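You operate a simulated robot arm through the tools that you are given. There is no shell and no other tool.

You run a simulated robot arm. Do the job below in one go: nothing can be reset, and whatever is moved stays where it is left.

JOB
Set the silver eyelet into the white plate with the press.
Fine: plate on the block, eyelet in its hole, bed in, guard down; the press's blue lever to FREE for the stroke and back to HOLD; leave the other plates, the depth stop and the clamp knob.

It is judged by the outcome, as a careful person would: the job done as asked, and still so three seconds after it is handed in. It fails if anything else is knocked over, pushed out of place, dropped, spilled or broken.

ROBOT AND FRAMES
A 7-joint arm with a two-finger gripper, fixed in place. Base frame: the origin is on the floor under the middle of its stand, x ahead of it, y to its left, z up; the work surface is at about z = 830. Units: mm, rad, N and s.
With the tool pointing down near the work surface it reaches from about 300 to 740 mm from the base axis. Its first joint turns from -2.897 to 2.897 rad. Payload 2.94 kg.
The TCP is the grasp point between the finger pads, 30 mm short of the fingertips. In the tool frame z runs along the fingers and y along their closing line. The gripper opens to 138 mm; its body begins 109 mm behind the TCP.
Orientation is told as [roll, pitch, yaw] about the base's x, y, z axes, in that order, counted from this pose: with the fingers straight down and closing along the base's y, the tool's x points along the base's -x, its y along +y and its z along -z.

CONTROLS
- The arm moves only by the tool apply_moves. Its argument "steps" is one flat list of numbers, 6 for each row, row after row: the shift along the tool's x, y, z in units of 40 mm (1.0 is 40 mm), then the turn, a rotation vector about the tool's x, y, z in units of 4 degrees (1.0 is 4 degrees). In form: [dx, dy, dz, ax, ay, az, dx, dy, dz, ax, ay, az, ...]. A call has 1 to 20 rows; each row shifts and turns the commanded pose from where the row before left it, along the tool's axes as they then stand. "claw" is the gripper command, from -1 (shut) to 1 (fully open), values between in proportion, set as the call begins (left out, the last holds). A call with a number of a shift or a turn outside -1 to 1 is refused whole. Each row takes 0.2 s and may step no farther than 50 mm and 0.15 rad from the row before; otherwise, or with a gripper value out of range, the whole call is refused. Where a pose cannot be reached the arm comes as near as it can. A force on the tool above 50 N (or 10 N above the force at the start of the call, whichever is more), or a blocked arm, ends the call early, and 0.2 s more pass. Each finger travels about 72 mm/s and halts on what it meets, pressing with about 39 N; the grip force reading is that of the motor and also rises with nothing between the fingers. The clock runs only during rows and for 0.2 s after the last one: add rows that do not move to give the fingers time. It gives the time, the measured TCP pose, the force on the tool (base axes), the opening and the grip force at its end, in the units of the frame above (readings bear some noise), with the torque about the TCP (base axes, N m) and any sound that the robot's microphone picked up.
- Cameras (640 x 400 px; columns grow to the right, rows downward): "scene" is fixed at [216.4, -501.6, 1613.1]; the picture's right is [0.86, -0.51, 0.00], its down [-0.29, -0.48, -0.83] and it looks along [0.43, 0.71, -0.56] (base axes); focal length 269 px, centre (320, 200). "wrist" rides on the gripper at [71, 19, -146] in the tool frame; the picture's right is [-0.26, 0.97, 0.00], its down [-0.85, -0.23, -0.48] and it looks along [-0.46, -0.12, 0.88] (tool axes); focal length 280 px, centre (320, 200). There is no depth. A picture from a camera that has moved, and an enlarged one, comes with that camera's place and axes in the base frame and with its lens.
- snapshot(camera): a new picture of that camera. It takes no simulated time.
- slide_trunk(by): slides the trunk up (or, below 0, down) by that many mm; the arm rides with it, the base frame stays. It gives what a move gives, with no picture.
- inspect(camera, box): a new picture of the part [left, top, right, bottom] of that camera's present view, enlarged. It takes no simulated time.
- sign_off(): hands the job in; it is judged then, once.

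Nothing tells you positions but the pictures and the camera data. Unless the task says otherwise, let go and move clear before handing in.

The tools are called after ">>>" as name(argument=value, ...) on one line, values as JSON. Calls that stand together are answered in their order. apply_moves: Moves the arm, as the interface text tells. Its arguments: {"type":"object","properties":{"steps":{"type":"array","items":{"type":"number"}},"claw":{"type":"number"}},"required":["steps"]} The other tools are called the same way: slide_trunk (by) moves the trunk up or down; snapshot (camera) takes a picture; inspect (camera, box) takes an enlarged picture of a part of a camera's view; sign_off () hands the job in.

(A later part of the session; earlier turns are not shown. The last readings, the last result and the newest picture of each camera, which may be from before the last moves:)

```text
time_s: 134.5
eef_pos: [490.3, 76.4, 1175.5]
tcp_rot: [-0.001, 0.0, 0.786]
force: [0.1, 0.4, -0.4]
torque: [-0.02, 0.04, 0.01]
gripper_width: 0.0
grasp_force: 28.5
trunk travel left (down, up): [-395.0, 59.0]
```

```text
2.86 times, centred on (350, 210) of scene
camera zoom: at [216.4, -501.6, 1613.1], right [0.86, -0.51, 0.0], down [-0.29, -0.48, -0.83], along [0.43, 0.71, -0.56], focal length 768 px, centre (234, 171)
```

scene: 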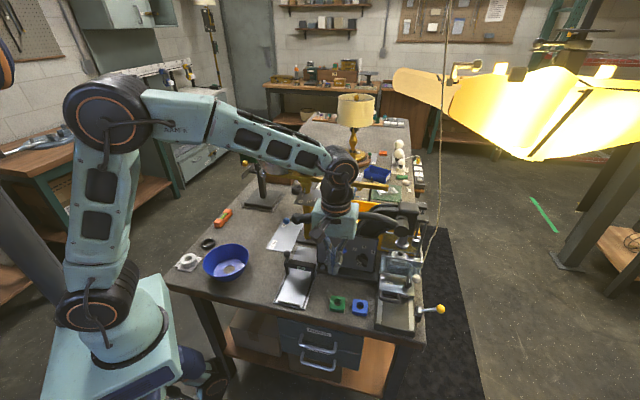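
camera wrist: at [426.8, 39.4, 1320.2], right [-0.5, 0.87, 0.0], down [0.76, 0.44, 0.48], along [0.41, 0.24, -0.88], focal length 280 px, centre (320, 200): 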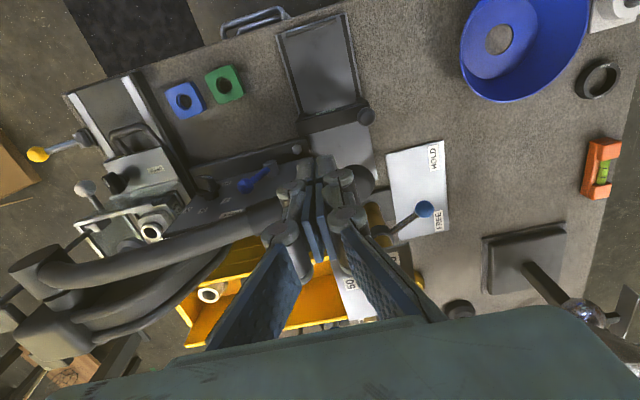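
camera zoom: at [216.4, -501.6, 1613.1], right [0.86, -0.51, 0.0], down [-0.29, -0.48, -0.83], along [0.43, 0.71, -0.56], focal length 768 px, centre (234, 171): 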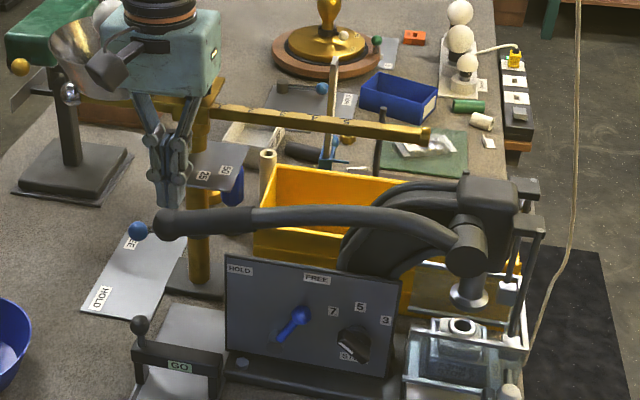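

>>> apply_moves(steps=[-0.675, 0, 0, 0, 0, 0, -0.675, 0, 0, 0, 0, 0, 0, 0, 0.5, 0, 0, 0, 0, 0, 0.45, 0, 0, 0, 0, 0, 0, 0, 0, 0])

>>> snapshot(camera="wrist")

>>> inspect(camera="wrist", box=[200, 100, 440, 290])

>>> inspect(camera="scene", box=[270, 160, 390, 260])

```text
time_s: 135.7
eef_pos: [530.4, 112.5, 1140.4]
tcp_rot: [-0.001, -0.001, 0.785]
force: [-0.2, -0.1, -0.7]
torque: [0.02, -0.07, 0.01]
gripper_width: 0.2
grasp_force: 28.8
trunk travel left (down, up): [-395.0, 59.0]
```

```text
taken
camera wrist: at [466.3, 75.5, 1284.0], right [-0.5, 0.87, 0.0], down [0.76, 0.44, 0.48], along [0.41, 0.24, -0.88], focal length 280 px, centre (320, 200)
```

wrist: 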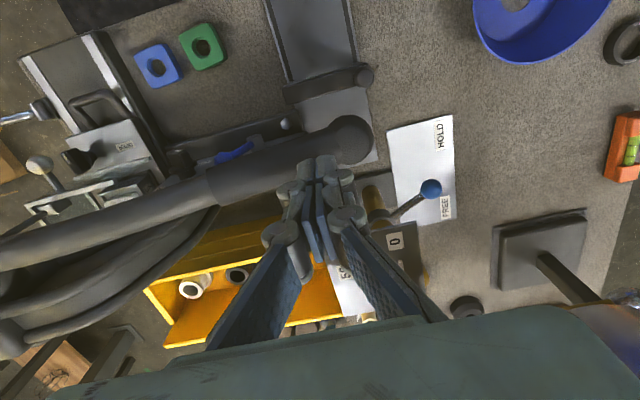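

```text
2.11 times, centred on (320, 195) of wrist
camera zoom: at [466.3, 75.5, 1284.0], right [-0.5, 0.87, 0.0], down [0.76, 0.44, 0.48], along [0.41, 0.24, -0.88], focal length 590 px, centre (320, 210)
```

zoom: 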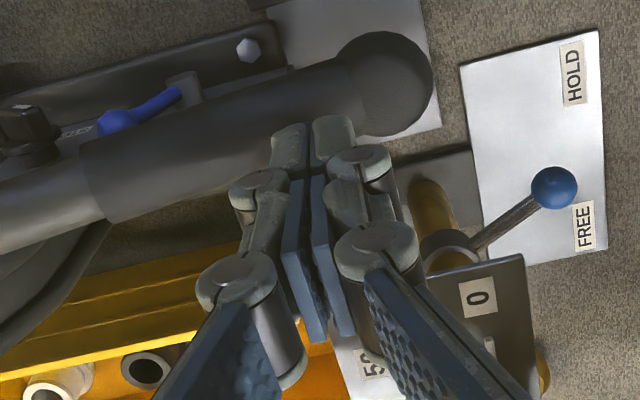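

```text
4.00 times, centred on (330, 210) of scene
camera zoom: at [216.4, -501.6, 1613.1], right [0.86, -0.51, 0.0], down [-0.29, -0.48, -0.83], along [0.43, 0.71, -0.56], focal length 1075 px, centre (280, 160)
```

zoom: 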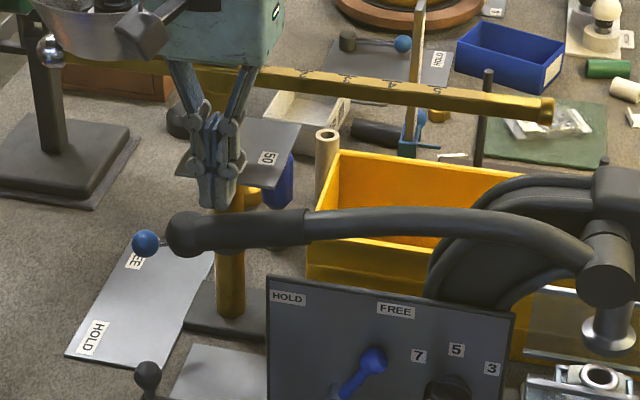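

I'm above the grip. I'll correct by 4.6 mm so the shut fingertips rest on top of the grip, then touch it gently.

>>> apply_moves(steps=[0.115, 0, 0, 0, 0, 0, 0, 0, 0.2, 0, 0, 0, 0, 0, 0, 0, 0, 0])

>>> apply_moves(steps=[0, 0, 0.1, 0, 0, 0, 0, 0, 0, 0, 0, 0])

>>> inspect(camera="scene", box=[290, 190, 350, 240])

>>> inspect(camera="wrist", box=[240, 100, 400, 220])

```text
time_s: 136.5
eef_pos: [526.2, 107.4, 1129.7]
tcp_rot: [-0.001, 0.0, 0.785]
force: [-1.0, -0.7, 0.1]
torque: [-0.01, -0.02, 0.03]
gripper_width: 0.0
grasp_force: 28.5
trunk travel left (down, up): [-395.0, 59.0]
```

```text
time_s: 137.1
eef_pos: [526.0, 107.8, 1129.2]
tcp_rot: [-0.003, -0.006, 0.785]
force: [1.2, -0.5, 18.9]
torque: [-0.15, -0.11, -0.02]
gripper_width: 0.0
grasp_force: 28.4
trunk travel left (down, up): [-395.0, 59.0]
```

```text
8.00 times, centred on (320, 215) of scene
camera zoom: at [216.4, -501.6, 1613.1], right [0.86, -0.51, 0.0], down [-0.29, -0.48, -0.83], along [0.43, 0.71, -0.56], focal length 2149 px, centre (320, 80)
```

zoom: 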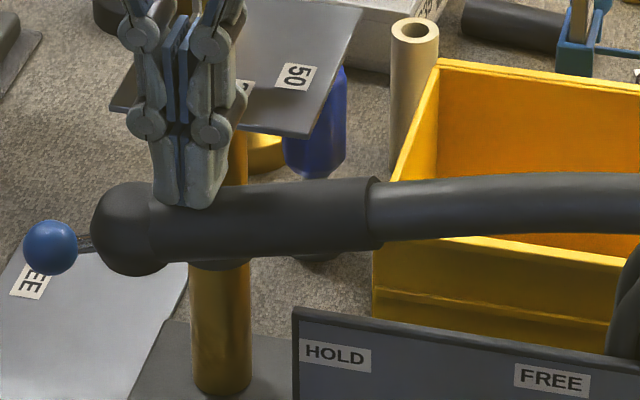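

```text
3.33 times, centred on (320, 160) of wrist
camera zoom: at [461.2, 72.0, 1273.9], right [-0.5, 0.87, 0.0], down [0.76, 0.44, 0.48], along [0.42, 0.24, -0.88], focal length 935 px, centre (320, 333)
```

zoom: 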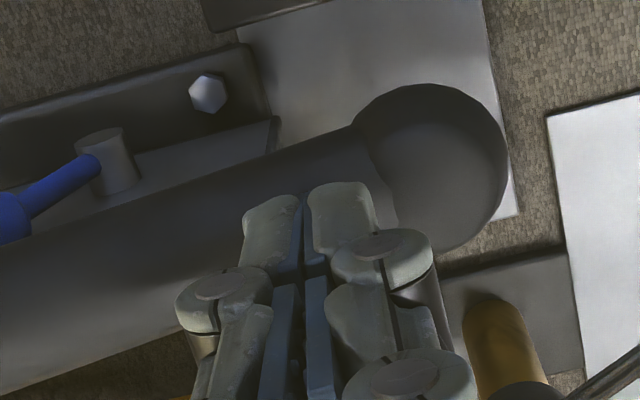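

The fingers rest on the grip with 19 N and it hasn't moved yet. I'll push further along the handle's arc, watching the force and the handle.

>>> apply_moves(steps=[0, 0.004, 0.08, 0.15, 0, 0, 0, 0.004, 0.08, 0.15, 0, 0, 0, 0, 0, 0, 0, 0])

>>> inspect(camera="scene", box=[280, 180, 440, 290])

```text
time_s: 137.8
eef_pos: [525.1, 109.5, 1129.1]
tcp_rot: [-0.031, -0.012, 0.785]
force: [-11.0, -1.0, 21.0]
torque: [-0.17, 0.17, -0.1]
gripper_width: 0.2
grasp_force: 28.4
trunk travel left (down, up): [-395.0, 59.0]
stopped in row 3: the force on the tool passed its limit at 51 N (the readings are from after the stop); the commanded pose is now the measured one
```

```text
3.64 times, centred on (360, 235) of scene
camera zoom: at [216.4, -501.6, 1613.1], right [0.86, -0.51, 0.0], down [-0.29, -0.48, -0.83], along [0.43, 0.71, -0.56], focal length 977 px, centre (174, 73)
```

zoom: 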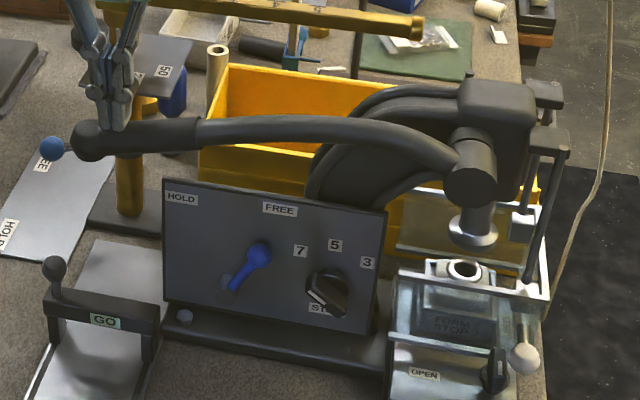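

The handle does not move down even at 51 N, so something is not as expected. I'll lift off the grip and re-examine the ram, bed position, guard and handle before trying anything else.

>>> apply_moves(steps=[0, 0, -0.5, -0.3, 0, 0, 0, 0, -0.8, 0, 0, 0, 0, 0, 0, 0, 0, 0])

>>> inspect(camera="scene", box=[385, 220, 435, 290])

>>> inspect(camera="scene", box=[320, 190, 430, 250])

>>> inspect(camera="scene", box=[320, 220, 390, 290])

>>> inspect(camera="scene", box=[375, 260, 455, 350])

```text
time_s: 138.6
eef_pos: [527.8, 109.4, 1178.3]
tcp_rot: [-0.008, -0.01, 0.786]
force: [-0.2, 0.1, 0.2]
torque: [-0.02, 0.0, -0.01]
gripper_width: 0.0
grasp_force: 28.7
trunk travel left (down, up): [-395.0, 59.0]
```

```text
5.71 times, centred on (410, 255) of scene
camera zoom: at [216.4, -501.6, 1613.1], right [0.86, -0.51, 0.0], down [-0.29, -0.48, -0.83], along [0.43, 0.71, -0.56], focal length 1535 px, centre (-194, -114)
```

zoom: 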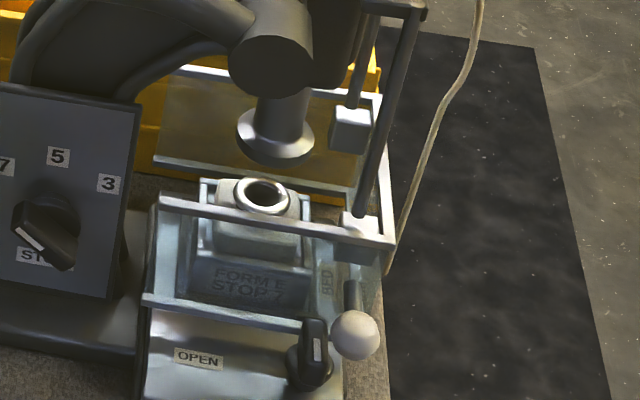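

```text
5.82 times, centred on (375, 220) of scene
camera zoom: at [216.4, -501.6, 1613.1], right [0.86, -0.51, 0.0], down [-0.29, -0.48, -0.83], along [0.43, 0.71, -0.56], focal length 1563 px, centre (0, 84)
```

zoom: 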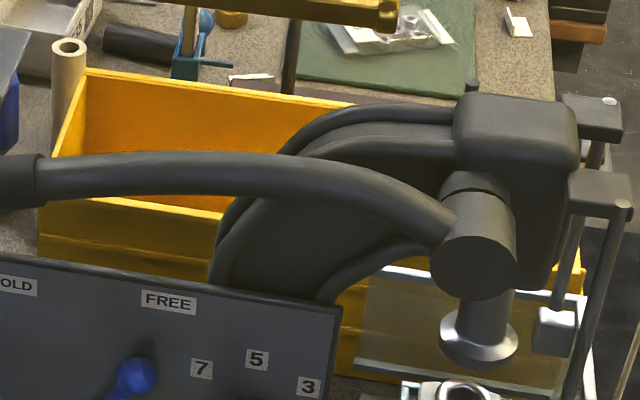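

```text
5.71 times, centred on (355, 255) of scene
camera zoom: at [216.4, -501.6, 1613.1], right [0.86, -0.51, 0.0], down [-0.29, -0.48, -0.83], along [0.43, 0.71, -0.56], focal length 1535 px, centre (120, -114)
```

zoom: 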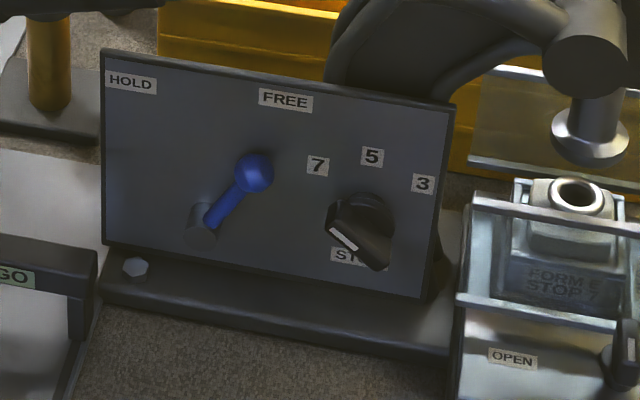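

```text
4.44 times, centred on (415, 305) of scene
camera zoom: at [216.4, -501.6, 1613.1], right [0.86, -0.51, 0.0], down [-0.29, -0.48, -0.83], along [0.43, 0.71, -0.56], focal length 1194 px, centre (-102, -267)
```

zoom: 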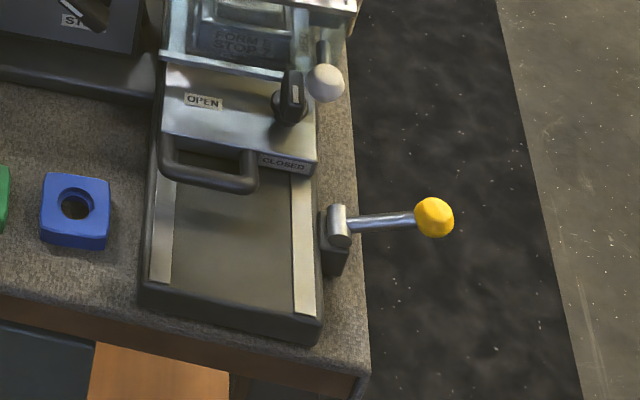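

The bed, guard and lever all look right, but the handle won't go down. To learn its free direction, I'll grip the handle properly with the fingers closing across it and gently try both ways. First I turn the tool 90°, well above the handle.

>>> apply_moves(steps=[0, 0, 0, 0, 0, 1, 0, 0, 0, 0, 0, 1, 0, 0, 0, 0, 0, 1, 0, 0, 0, 0, 0, 1, 0, 0, 0, 0, 0, 1, 0, 0, 0, 0, 0, 1, 0, 0, 0, 0, 0, 1, 0, 0, 0, 0, 0, 1, 0, 0, 0, 0, 0, 1, 0, 0, 0, 0, 0, 1, 0, 0, 0, 0, 0, 1, 0, 0, 0, 0, 0, 1, 0, 0, 0, 0, 0, 1, 0, 0, 0, 0, 0, 1, 0, 0, 0, 0, 0, 1, 0, 0, 0, 0, 0, 1, 0, 0, 0, 0, 0, 1, 0, 0, 0, 0, 0, 1, 0, 0, 0, 0, 0, 1, 0, 0, 0, 0, 0, 1], claw=-0.1)

>>> apply_moves(steps=[0, 0, 0, 0, 0, 1, 0, 0, 0, 0, 0, 1, 0, 0, 0, 0, 0, 0.5, 0, 0, 0, 0, 0, 0])

>>> snapshot(camera="wrist")

>>> inspect(camera="wrist", box=[220, 80, 460, 290])

```text
time_s: 142.8
eef_pos: [528.8, 109.8, 1178.2]
tcp_rot: [0.011, -0.007, -0.613]
force: [-0.5, 0.2, 0.0]
torque: [0.01, -0.01, 0.01]
gripper_width: 62.2
grasp_force: 0.1
trunk travel left (down, up): [-395.0, 59.0]
```

```text
time_s: 143.8
eef_pos: [527.1, 110.3, 1178.4]
tcp_rot: [0.009, -0.007, -0.785]
force: [0.3, 0.2, 0.7]
torque: [0.01, -0.01, 0.01]
gripper_width: 61.8
grasp_force: 0.1
trunk travel left (down, up): [-395.0, 59.0]
```

```text
taken
camera wrist: at [489.3, 173.5, 1322.1], right [0.87, 0.5, 0.01], down [0.43, -0.76, 0.48], along [0.25, -0.41, -0.88], focal length 280 px, centre (320, 200)
```

wrist: 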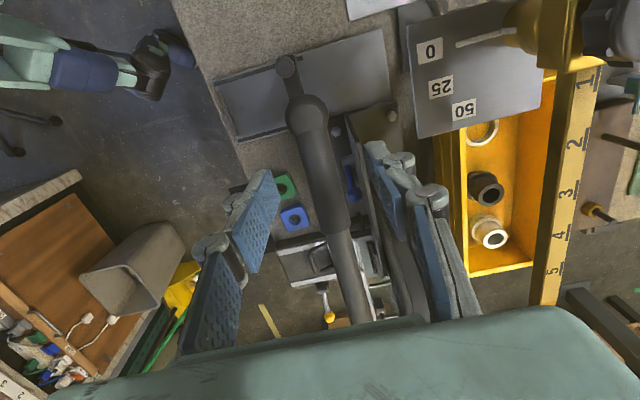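

```text
1.90 times, centred on (340, 185) of wrist
camera zoom: at [489.3, 173.5, 1322.1], right [0.87, 0.5, 0.01], down [0.43, -0.76, 0.48], along [0.25, -0.41, -0.88], focal length 534 px, centre (282, 229)
```

zoom: 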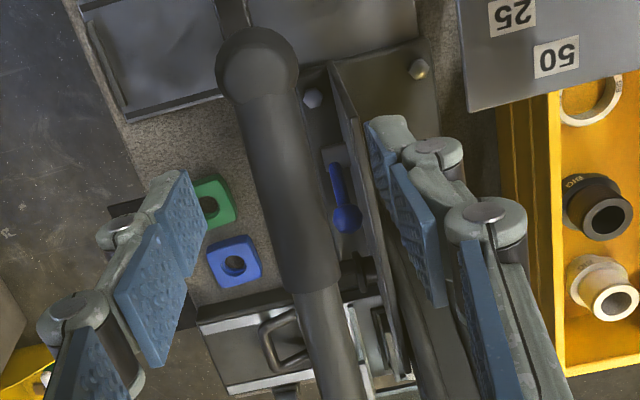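

>>> apply_moves(steps=[0, -0.03, 0.8, 0, 0, 0, 0, 0, 0.8, 0, 0, 0, 0, 0, 0.75, 0, 0, 0, 0, 0, 0, 0, 0, 0], claw=-0.25)

>>> inspect(camera="wrist", box=[220, 80, 460, 290])

>>> inspect(camera="scene", box=[280, 180, 360, 250])

```text
time_s: 144.8
eef_pos: [528.7, 110.1, 1081.1]
tcp_rot: [0.011, -0.008, -0.786]
force: [-0.2, -0.4, 0.0]
torque: [-0.02, 0.03, -0.01]
gripper_width: 51.7
grasp_force: 0.1
trunk travel left (down, up): [-395.0, 59.0]
```

```text
1.90 times, centred on (340, 185) of wrist
camera zoom: at [490.4, 172.7, 1226.3], right [0.87, 0.5, 0.01], down [0.43, -0.76, 0.48], along [0.25, -0.41, -0.88], focal length 534 px, centre (282, 229)
```

zoom: 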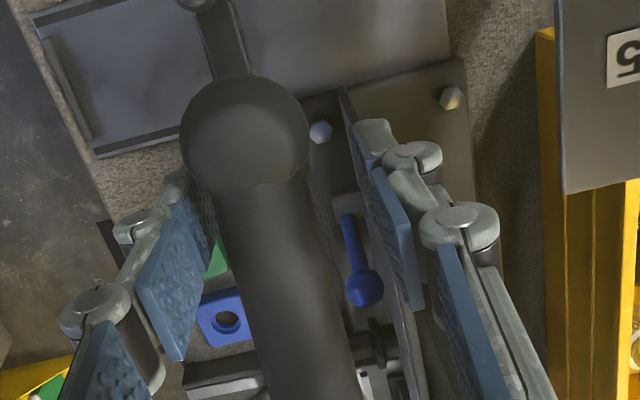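

```text
5.71 times, centred on (320, 215) of scene
camera zoom: at [216.4, -501.6, 1613.1], right [0.86, -0.51, 0.0], down [-0.29, -0.48, -0.83], along [0.43, 0.71, -0.56], focal length 1535 px, centre (320, 114)
```

zoom: 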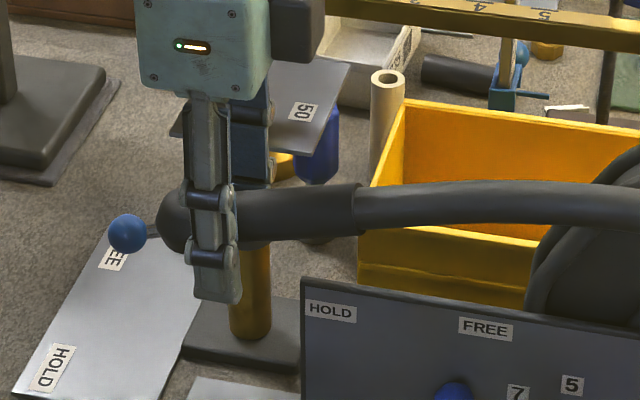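

>>> apply_moves(steps=[0, 0, 0, 0, 0, 0, 0, 0, 0, 0, 0, 0, 0, 0, 0, 0, 0, 0, 0, 0, 0, 0, 0, 0], claw=-0.8)

>>> apply_moves(steps=[0, 0, -0.1, 0, 0, 0, 0, 0, 0, 0, 0, 0])

>>> inspect(camera="scene", box=[280, 180, 440, 290])

```text
time_s: 145.8
eef_pos: [525.8, 106.5, 1081.7]
tcp_rot: [0.006, -0.005, -0.787]
force: [-15.8, -16.9, -7.0]
torque: [0.28, 0.6, 0.28]
gripper_width: 26.8
grasp_force: 44.5
trunk travel left (down, up): [-395.0, 59.0]
```

```text
time_s: 146.4
eef_pos: [526.6, 105.1, 1086.9]
tcp_rot: [0.008, -0.007, -0.788]
force: [-13.5, -21.3, -7.6]
torque: [0.55, 0.68, 0.21]
gripper_width: 26.8
grasp_force: 45.5
trunk travel left (down, up): [-395.0, 59.0]
```

```text
3.64 times, centred on (360, 235) of scene
camera zoom: at [216.4, -501.6, 1613.1], right [0.86, -0.51, 0.0], down [-0.29, -0.48, -0.83], along [0.43, 0.71, -0.56], focal length 977 px, centre (174, 73)
```

zoom: 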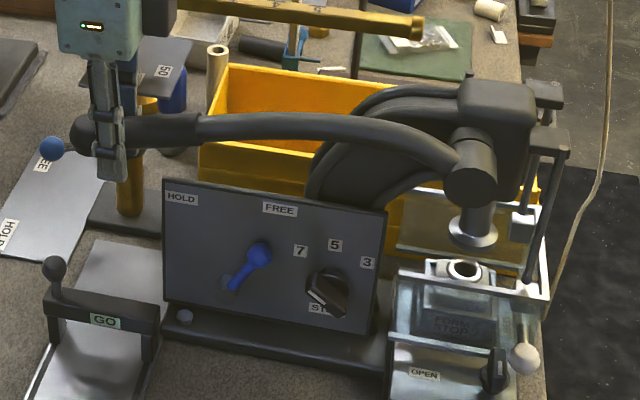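

The handle moved up slightly with only about 7 N. I'll relax the sideways load and lift a little more to see what the ram does.

>>> apply_moves(steps=[0, -0.1, 0, 0, 0, 0, 0, 0, -0.2, 0, 0, 0, 0, 0, -0.2, 0, 0, 0, 0, 0, 0, 0, 0, 0])

>>> inspect(camera="scene", box=[280, 180, 440, 290])

>>> inspect(camera="wrist", box=[220, 80, 460, 290])

```text
time_s: 147.4
eef_pos: [525.5, 106.1, 1103.8]
tcp_rot: [0.011, -0.005, -0.787]
force: [-5.3, -10.2, -7.7]
torque: [0.68, 0.67, 0.14]
gripper_width: 27.2
grasp_force: 45.1
trunk travel left (down, up): [-395.0, 59.0]
```

```text
3.64 times, centred on (360, 235) of scene
camera zoom: at [216.4, -501.6, 1613.1], right [0.86, -0.51, 0.0], down [-0.29, -0.48, -0.83], along [0.43, 0.71, -0.56], focal length 977 px, centre (174, 73)
```

zoom: 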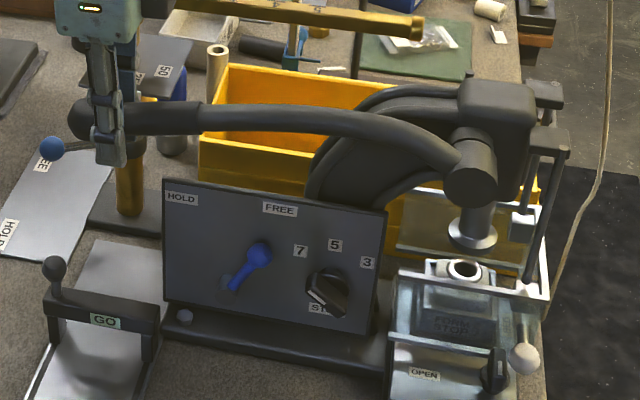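

```text
1.90 times, centred on (340, 185) of wrist
camera zoom: at [487.3, 169.6, 1248.0], right [0.87, 0.5, 0.01], down [0.43, -0.76, 0.48], along [0.25, -0.41, -0.88], focal length 534 px, centre (282, 229)
```

zoom: 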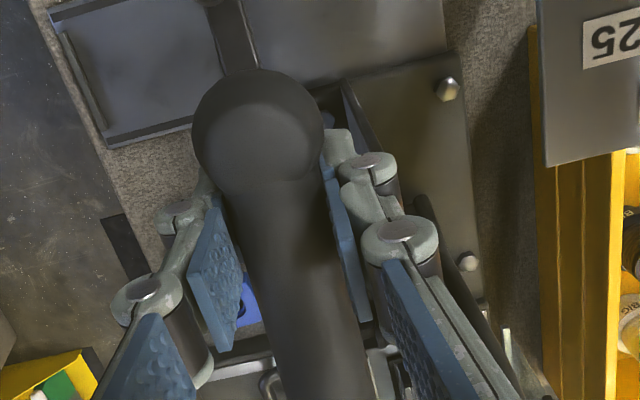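

>>> inspect(camera="scene", box=[385, 220, 435, 290])

>>> inspect(camera="scene", box=[320, 190, 430, 250])

```text
5.71 times, centred on (410, 255) of scene
camera zoom: at [216.4, -501.6, 1613.1], right [0.86, -0.51, 0.0], down [-0.29, -0.48, -0.83], along [0.43, 0.71, -0.56], focal length 1535 px, centre (-194, -114)
```

zoom: 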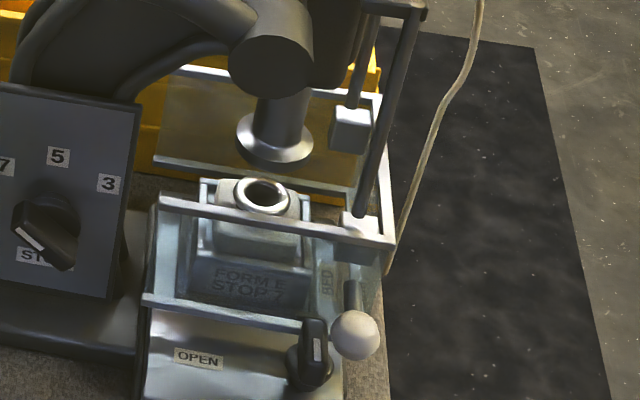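

```text
5.82 times, centred on (375, 220) of scene
camera zoom: at [216.4, -501.6, 1613.1], right [0.86, -0.51, 0.0], down [-0.29, -0.48, -0.83], along [0.43, 0.71, -0.56], focal length 1563 px, centre (0, 84)
```

zoom: 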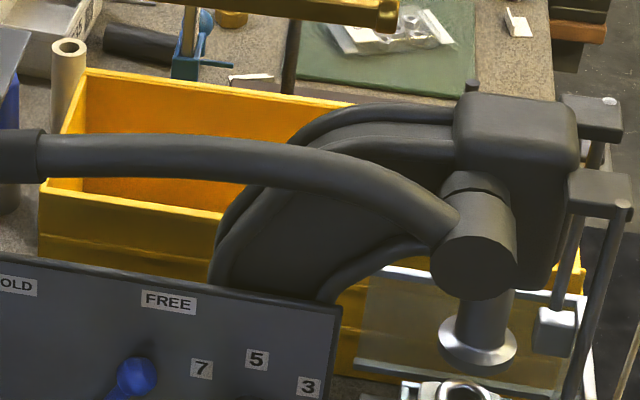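

Lifting the handle lowers the ram, so the stroke is upward. For a full, controlled stroke I'll set the handle back down, release it, and take it from the front with the tool horizontal and the fingers above and below the grip.

>>> apply_moves(steps=[0, -0.04, 0.2, 0, 0, 0, 0, 0, 0.2, 0, 0, 0, 0, 0, 0.12, 0, 0, 0, 0, 0, 0, 0, 0, 0])

>>> apply_moves(steps=[0, 0, 0, 0, 0, 0, 0, 0, 0, 0, 0, 0, 0, 0, 0, 0, 0, 0], claw=-0.2)

>>> inspect(camera="scene", box=[280, 180, 440, 290])

```text
time_s: 148.4
eef_pos: [526.8, 106.3, 1082.2]
tcp_rot: [0.016, -0.009, -0.787]
force: [17.1, -2.8, 1.0]
torque: [-0.3, -0.83, -0.04]
gripper_width: 27.9
grasp_force: 44.9
trunk travel left (down, up): [-395.0, 59.0]
```

```text
time_s: 149.2
eef_pos: [523.0, 105.8, 1081.8]
tcp_rot: [0.011, -0.009, -0.787]
force: [0.1, -1.0, 0.2]
torque: [-0.02, -0.04, 0.03]
gripper_width: 55.1
grasp_force: 0.1
trunk travel left (down, up): [-395.0, 59.0]
```

```text
3.64 times, centred on (360, 235) of scene
camera zoom: at [216.4, -501.6, 1613.1], right [0.86, -0.51, 0.0], down [-0.29, -0.48, -0.83], along [0.43, 0.71, -0.56], focal length 977 px, centre (174, 73)
```

zoom: 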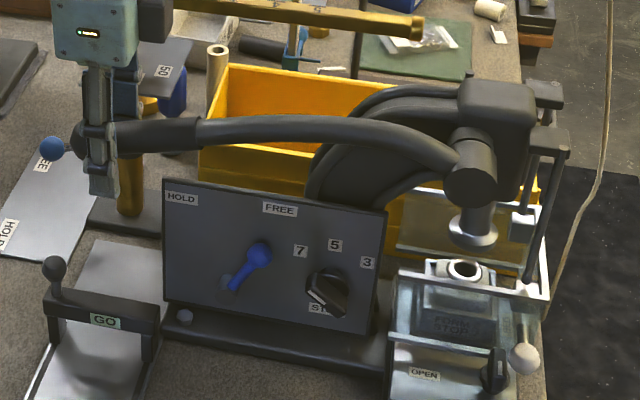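

>>> apply_moves(steps=[0, 0, -0.8, 0, 0, 0, 0, 0, -0.9, 0, 0, 0, 0, 0, -0.9, 0, 0, 0, 0, -0.9, 0, 0, 0, 0, 0, -0.9, 0, 0, 0, 0, 0, -0.9, 0, 0, 0, 0, 0, 0, 0, -1, 0, 0, 0, 0, 0, -1, 0, 0, 0, 0, 0, -1, 0, 0, 0, 0, 0, -1, 0, 0, 0, 0, 0, -1, 0, 0, 0, 0, 0, -1, 0, 0, 0, 0, 0, -1, 0, 0, 0, 0, 0, -1, 0, 0, 0, 0, 0, 0, 0, 0])

>>> snapshot(camera="scene")

```text
time_s: 152.4
eef_pos: [445.8, 26.8, 1164.1]
tcp_rot: [0.536, 0.021, -0.789]
force: [0.2, -0.5, -0.2]
torque: [0.03, 0.0, -0.03]
gripper_width: 54.9
grasp_force: 0.0
trunk travel left (down, up): [-395.0, 59.0]
```

```text
taken
```

scene: 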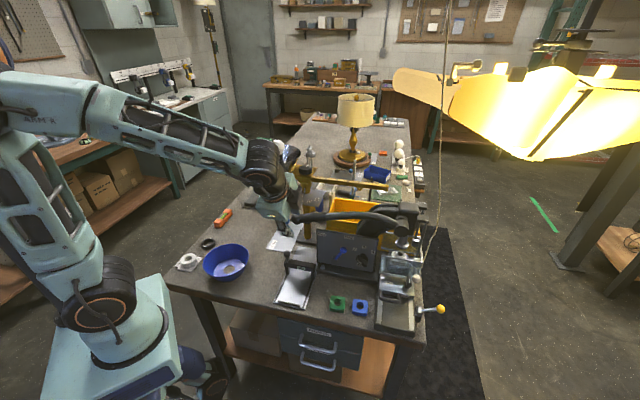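

>>> apply_moves(steps=[0, 0, 0, -1, 0, 0, 0, 0, 0, -1, 0, 0, 0, 0, 0, -1, 0, 0, 0, 0, 0, -1, 0, 0, 0, 0, 0, -1, 0, 0, 0, 0, 0, -1, 0, 0, 0, 0, 0, -1, 0, 0, 0, 0, 0, -1, 0, 0, 0, 0, 0, 0, 0, 0])

>>> snapshot(camera="scene")

>>> snapshot(camera="wrist")

```text
time_s: 154.4
eef_pos: [445.7, 29.1, 1185.8]
tcp_rot: [1.13, -0.01, -0.785]
force: [0.4, 0.1, 0.4]
torque: [-0.01, 0.01, -0.02]
gripper_width: 55.4
grasp_force: 0.0
trunk travel left (down, up): [-395.0, 59.0]
```

```text
taken
```

scene: 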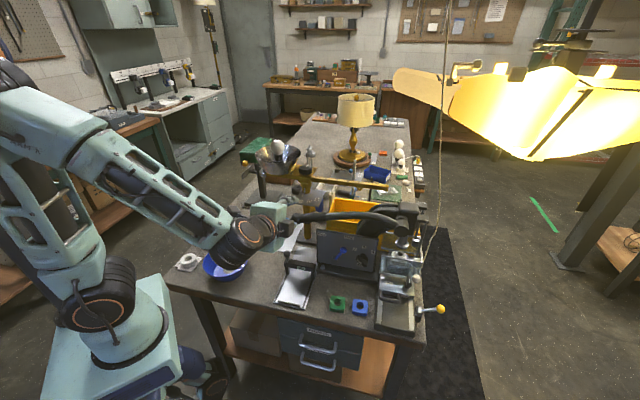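

```text
taken
camera wrist: at [307.6, -8.0, 1263.7], right [0.47, 0.11, 0.87], down [0.23, -0.97, 0.0], along [0.85, 0.2, -0.48], focal length 280 px, centre (320, 200)
```

wrist: 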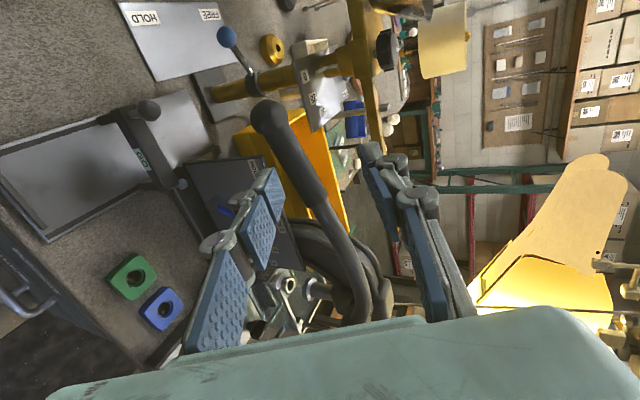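

>>> apply_moves(steps=[0, 0, 0, -1, 0, 0, 0, 0, 0, -1, 0, 0, 0, 0, 0, -1, 0, 0, 0, 0, 0, -1, 0, 0, 0, 0, 0, -1, 0, 0, 0, 0, 0, -1, 0, 0, 0, 0, 0, -0.3, 0, 0, 0, 0, 0, 0, 0, 0])

>>> snapshot(camera="scene")

>>> snapshot(camera="wrist")

```text
time_s: 156.2
eef_pos: [444.6, 29.1, 1184.5]
tcp_rot: [1.568, -0.007, -0.785]
force: [-0.3, 0.7, 1.0]
torque: [0.03, 0.02, -0.02]
gripper_width: 55.3
grasp_force: 0.0
trunk travel left (down, up): [-395.0, 59.0]
```

```text
taken
```

scene: 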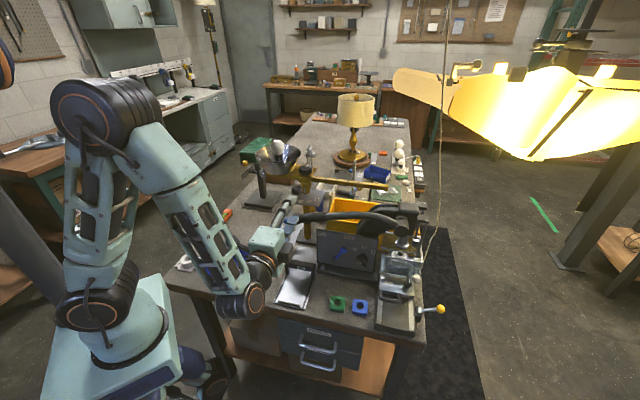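

```text
taken
camera wrist: at [292.6, -24.1, 1203.3], right [0.18, -0.18, 0.97], down [0.26, -0.94, -0.22], along [0.95, 0.3, -0.12], focal length 280 px, centre (320, 200)
```

wrist: 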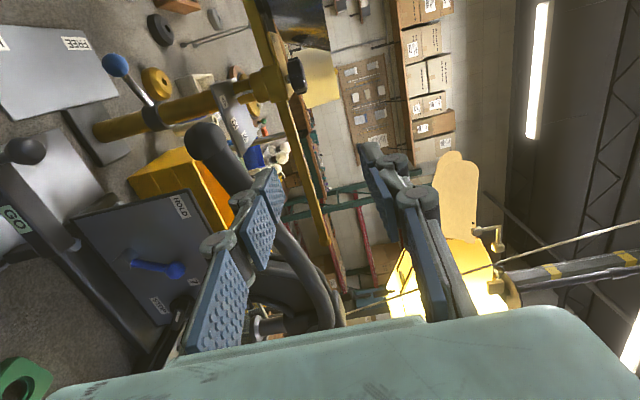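

The horizontal pose works. Now I'll lower to the grip's height and look along the handle before closing in.

>>> apply_moves(steps=[0, -0.85, 0, 0, 0, 0, 0, -0.85, 0, 0, 0, 0, 0, -0.85, 0, 0, 0, 0, 0, 0, 0.6, 0, 0, 0, 0, 0, 0.6, 0, 0, 0, 0, 0, 0, 0, 0, 0])

>>> snapshot(camera="wrist")

>>> inspect(camera="wrist", box=[220, 90, 420, 290])

>>> inspect(camera="scene", box=[230, 180, 440, 330])

```text
time_s: 157.6
eef_pos: [479.6, 61.1, 1081.6]
tcp_rot: [1.568, -0.008, -0.785]
force: [0.8, -0.5, 0.3]
torque: [0.0, 0.0, 0.0]
gripper_width: 55.2
grasp_force: 0.0
trunk travel left (down, up): [-395.0, 59.0]
```

```text
taken
camera wrist: at [327.6, 8.2, 1101.3], right [0.18, -0.18, 0.97], down [0.26, -0.94, -0.22], along [0.95, 0.3, -0.12], focal length 280 px, centre (320, 200)
```

wrist: 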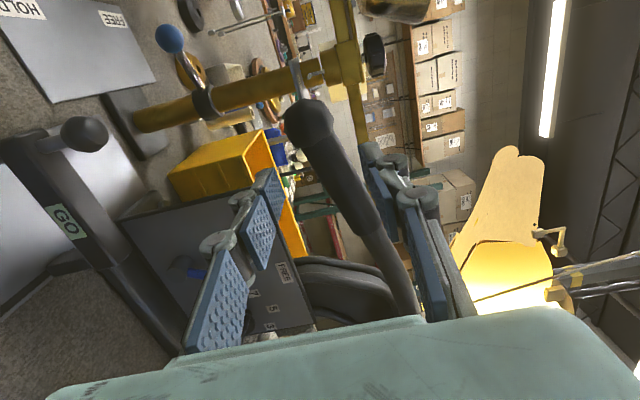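

```text
2.00 times, centred on (320, 190) of wrist
camera zoom: at [327.6, 8.2, 1101.3], right [0.18, -0.18, 0.97], down [0.26, -0.94, -0.22], along [0.95, 0.3, -0.12], focal length 561 px, centre (320, 220)
```

zoom: 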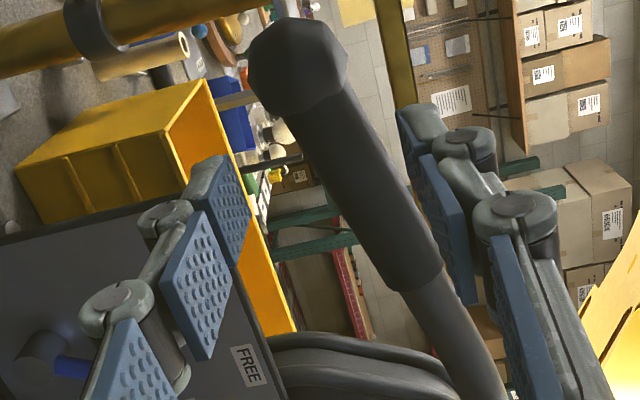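

```text
2.67 times, centred on (335, 255) of scene
camera zoom: at [216.4, -501.6, 1613.1], right [0.86, -0.51, 0.0], down [-0.29, -0.48, -0.83], along [0.43, 0.71, -0.56], focal length 716 px, centre (280, 53)
```

zoom: 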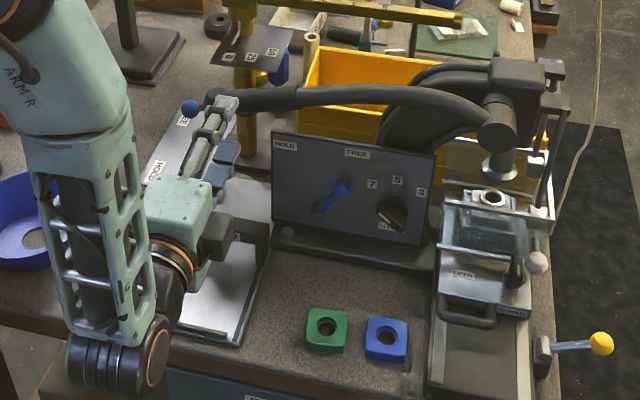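

I can see the grip clearly. It slopes about 18° up toward the pivot, with its axis near z 1088 at e1 296. I'll roll the tool to match, then advance with the grip between the fingers.

>>> apply_moves(steps=[0, 0.16, 0, 0, 0, -0.9, 0, 0, 0, 0, 0, -0.9, 0, 0, 0, 0, 0, -0.9, 0, 0, 0, 0, 0, -0.9, 0, 0, 0, 0, 0, -0.9, 0, 0, 0.4, 0, 0, 0, 0, 0, 0.4, 0, 0, 0, 0, 0, 0, 0, 0, 0])

>>> snapshot(camera="wrist")

>>> inspect(camera="wrist", box=[220, 90, 420, 290])

>>> inspect(camera="scene", box=[260, 180, 360, 260])

```text
time_s: 159.4
eef_pos: [504.9, 83.1, 1088.0]
tcp_rot: [1.567, -0.321, -0.785]
force: [0.5, 0.9, -0.1]
torque: [0.01, 0.0, 0.0]
gripper_width: 55.3
grasp_force: 0.1
trunk travel left (down, up): [-395.0, 59.0]
```

```text
taken
camera wrist: at [350.0, 32.6, 1084.0], right [-0.04, 0.04, 1.0], down [0.28, -0.96, 0.05], along [0.96, 0.29, 0.02], focal length 280 px, centre (320, 200)
```

wrist: 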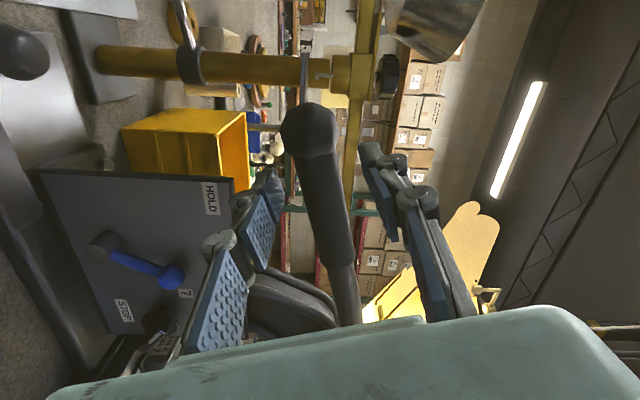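

```text
2.00 times, centred on (320, 190) of wrist
camera zoom: at [350.0, 32.6, 1084.0], right [-0.04, 0.04, 1.0], down [0.28, -0.96, 0.05], along [0.96, 0.29, 0.02], focal length 561 px, centre (320, 220)
```

zoom: 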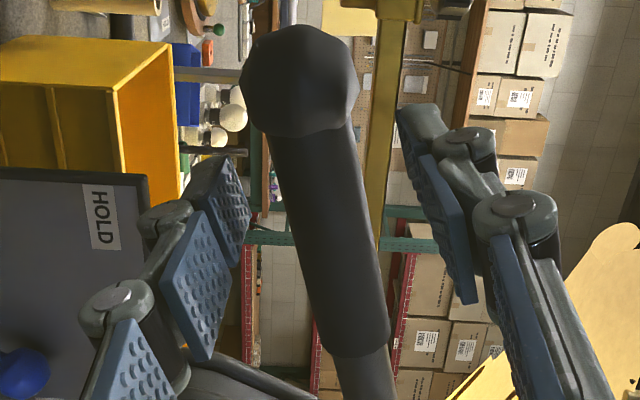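

```text
5.00 times, centred on (310, 220) of scene
camera zoom: at [216.4, -501.6, 1613.1], right [0.86, -0.51, 0.0], down [-0.29, -0.48, -0.83], along [0.43, 0.71, -0.56], focal length 1343 px, centre (370, 100)
```

zoom: 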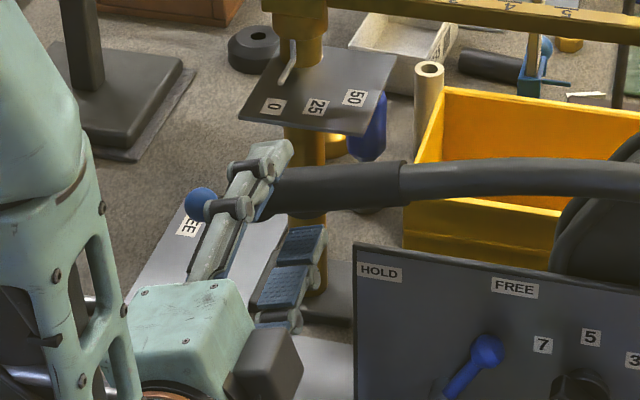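

>>> apply_moves(steps=[0, 0, 0.35, 0, 0, 0, 0, 0, 0.3, 0, 0, 0, 0, 0, 0, 0, 0, 0])

>>> inspect(camera="wrist", box=[220, 90, 420, 290])

>>> inspect(camera="scene", box=[260, 180, 360, 260])

```text
time_s: 160.2
eef_pos: [521.3, 103.6, 1087.5]
tcp_rot: [1.567, -0.322, -0.783]
force: [0.5, -1.0, -0.1]
torque: [-0.04, 0.01, 0.0]
gripper_width: 55.1
grasp_force: 0.0
trunk travel left (down, up): [-395.0, 59.0]
```

```text
2.00 times, centred on (320, 190) of wrist
camera zoom: at [367.5, 52.2, 1083.9], right [-0.04, 0.04, 1.0], down [0.28, -0.96, 0.05], along [0.96, 0.29, 0.02], focal length 561 px, centre (320, 220)
```

zoom: 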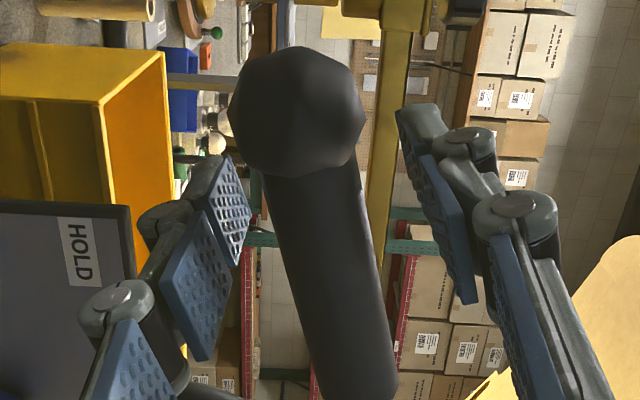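

```text
5.00 times, centred on (310, 220) of scene
camera zoom: at [216.4, -501.6, 1613.1], right [0.86, -0.51, 0.0], down [-0.29, -0.48, -0.83], along [0.43, 0.71, -0.56], focal length 1343 px, centre (370, 100)
```

zoom: 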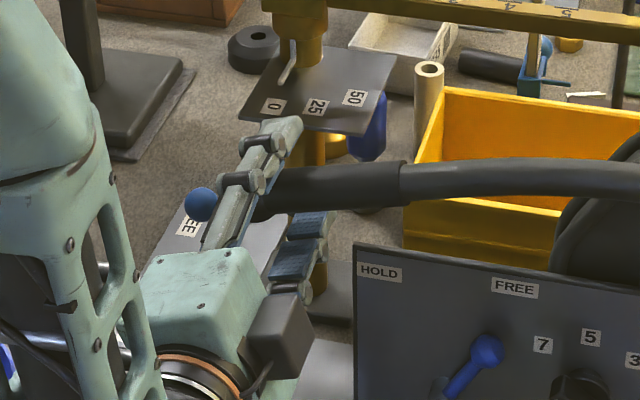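

>>> apply_moves(steps=[0, 0, 0, 0, 0, 0, 0, 0, 0, 0, 0, 0, 0, 0, 0, 0, 0, 0], claw=-0.8)

>>> inspect(camera="wrist", box=[220, 90, 420, 290])

```text
time_s: 161.0
eef_pos: [521.5, 104.5, 1086.7]
tcp_rot: [1.565, -0.319, -0.783]
force: [0.8, -0.2, -5.2]
torque: [0.95, 0.98, -0.15]
gripper_width: 28.7
grasp_force: 44.8
trunk travel left (down, up): [-395.0, 59.0]
```

```text
2.00 times, centred on (320, 190) of wrist
camera zoom: at [367.7, 52.0, 1083.3], right [-0.03, 0.04, 1.0], down [0.28, -0.96, 0.05], along [0.96, 0.29, 0.02], focal length 561 px, centre (320, 220)
```

zoom: 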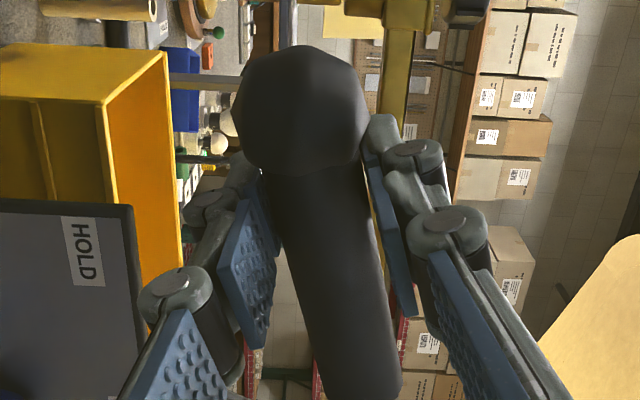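

The grip is held squarely. I'll now raise the handle by rotating the tool about the handle's pivot, a few degrees at a time, and watch the ram.

>>> apply_moves(steps=[-0.0486, 0.1876, 0, 0, 0, 0.375, -0.0486, 0.1876, 0, 0, 0, 0.375, -0.0486, 0.1876, 0, 0, 0, 0.375, -0.0486, 0.1876, 0, 0, 0, 0.375, -0.0486, 0.1876, 0, 0, 0, 0.375, 0, 0, 0, 0, 0, 0])

>>> inspect(camera="scene", box=[280, 170, 440, 290])

>>> inspect(camera="scene", box=[385, 220, 435, 290])

```text
time_s: 162.4
eef_pos: [522.9, 102.9, 1127.6]
tcp_rot: [1.568, -0.189, -0.781]
force: [6.5, -0.2, -8.6]
torque: [0.85, 1.06, -0.13]
gripper_width: 28.5
grasp_force: 45.3
trunk travel left (down, up): [-395.0, 59.0]
```

```text
3.33 times, centred on (360, 230) of scene
camera zoom: at [216.4, -501.6, 1613.1], right [0.86, -0.51, 0.0], down [-0.29, -0.48, -0.83], along [0.43, 0.71, -0.56], focal length 896 px, centre (187, 100)
```

zoom: 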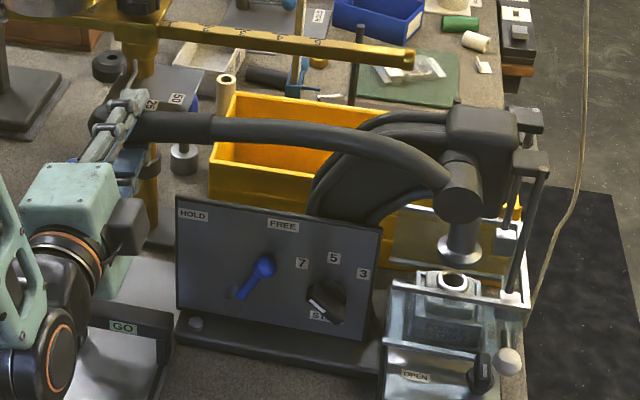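

```text
5.71 times, centred on (410, 255) of scene
camera zoom: at [216.4, -501.6, 1613.1], right [0.86, -0.51, 0.0], down [-0.29, -0.48, -0.83], along [0.43, 0.71, -0.56], focal length 1535 px, centre (-194, -114)
```

zoom: 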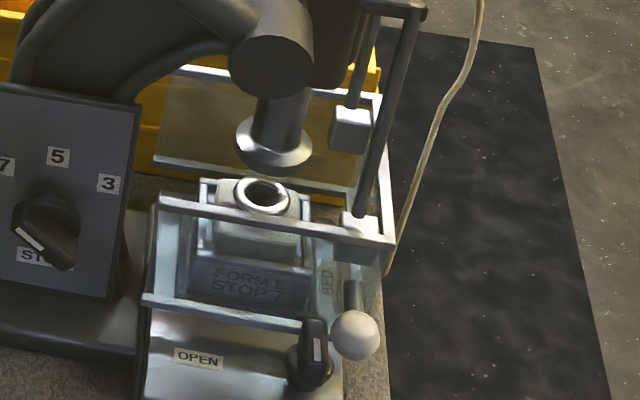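

>>> apply_moves(steps=[-0.0486, 0.1876, 0, 0, 0, 0.375, -0.0486, 0.1876, 0, 0, 0, 0.375, -0.0486, 0.1876, 0, 0, 0, 0.375, -0.0486, 0.1876, 0, 0, 0, 0.375, -0.0486, 0.1876, 0, 0, 0, 0.375, -0.0486, 0.1876, 0, 0, 0, 0.375, 0, 0, 0, 0, 0, 0])

>>> inspect(camera="scene", box=[280, 170, 440, 290])

>>> inspect(camera="scene", box=[385, 220, 435, 290])

```text
time_s: 164.0
eef_pos: [528.6, 98.0, 1172.0]
tcp_rot: [1.565, -0.029, -0.786]
force: [8.2, -10.9, -12.1]
torque: [0.88, 1.07, -0.38]
gripper_width: 28.5
grasp_force: 45.1
trunk travel left (down, up): [-395.0, 59.0]
```

```text
3.33 times, centred on (360, 230) of scene
camera zoom: at [216.4, -501.6, 1613.1], right [0.86, -0.51, 0.0], down [-0.29, -0.48, -0.83], along [0.43, 0.71, -0.56], focal length 896 px, centre (187, 100)
```

zoom: 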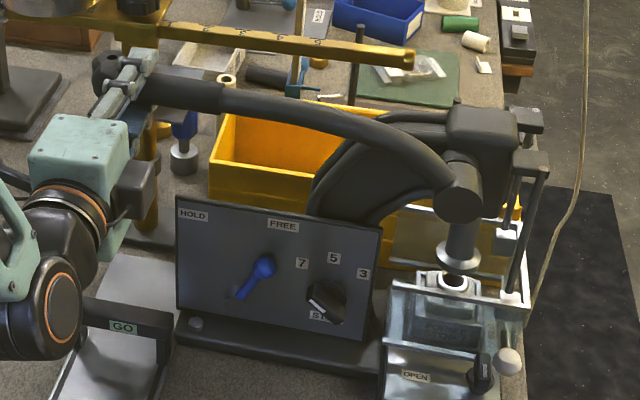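

```text
5.71 times, centred on (410, 255) of scene
camera zoom: at [216.4, -501.6, 1613.1], right [0.86, -0.51, 0.0], down [-0.29, -0.48, -0.83], along [0.43, 0.71, -0.56], focal length 1535 px, centre (-194, -114)
```

zoom: 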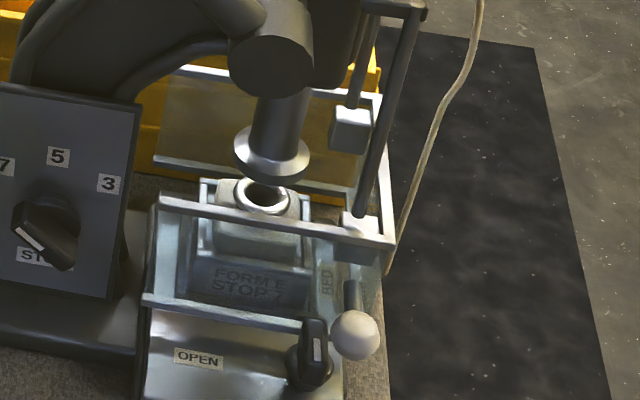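

>>> apply_moves(steps=[-0.11, 0.1846, 0, 0, 0, 0.375, -0.0575, 0.1846, 0, 0, 0, 0.375, -0.0575, 0.1846, 0, 0, 0, 0.375, -0.0575, 0.1846, 0, 0, 0, 0.375, 0, 0, 0, 0, 0, 0])

>>> inspect(camera="scene", box=[385, 220, 435, 290])

>>> inspect(camera="scene", box=[260, 130, 440, 290])

```text
time_s: 165.2
eef_pos: [534.6, 92.1, 1202.7]
tcp_rot: [1.566, 0.072, -0.781]
force: [-2.3, -3.0, -11.4]
torque: [1.04, 1.04, 0.28]
gripper_width: 28.3
grasp_force: 45.2
trunk travel left (down, up): [-395.0, 59.0]
```

```text
5.71 times, centred on (410, 255) of scene
camera zoom: at [216.4, -501.6, 1613.1], right [0.86, -0.51, 0.0], down [-0.29, -0.48, -0.83], along [0.43, 0.71, -0.56], focal length 1535 px, centre (-194, -114)
```

zoom: 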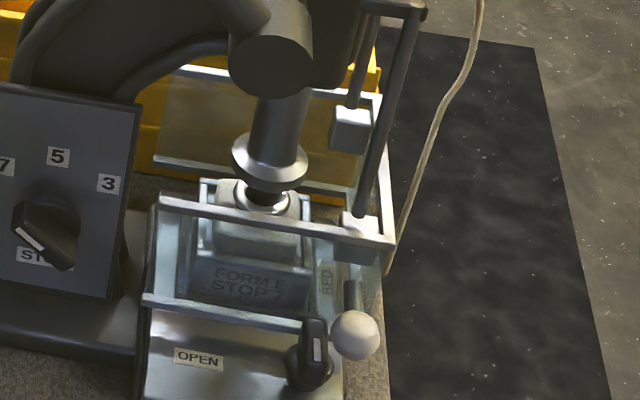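

```text
2.50 times, centred on (350, 210) of scene
camera zoom: at [216.4, -501.6, 1613.1], right [0.86, -0.51, 0.0], down [-0.29, -0.48, -0.83], along [0.43, 0.71, -0.56], focal length 672 px, centre (245, 175)
```

zoom: 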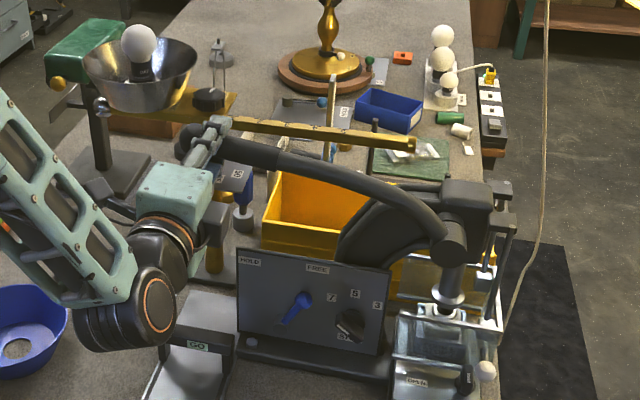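

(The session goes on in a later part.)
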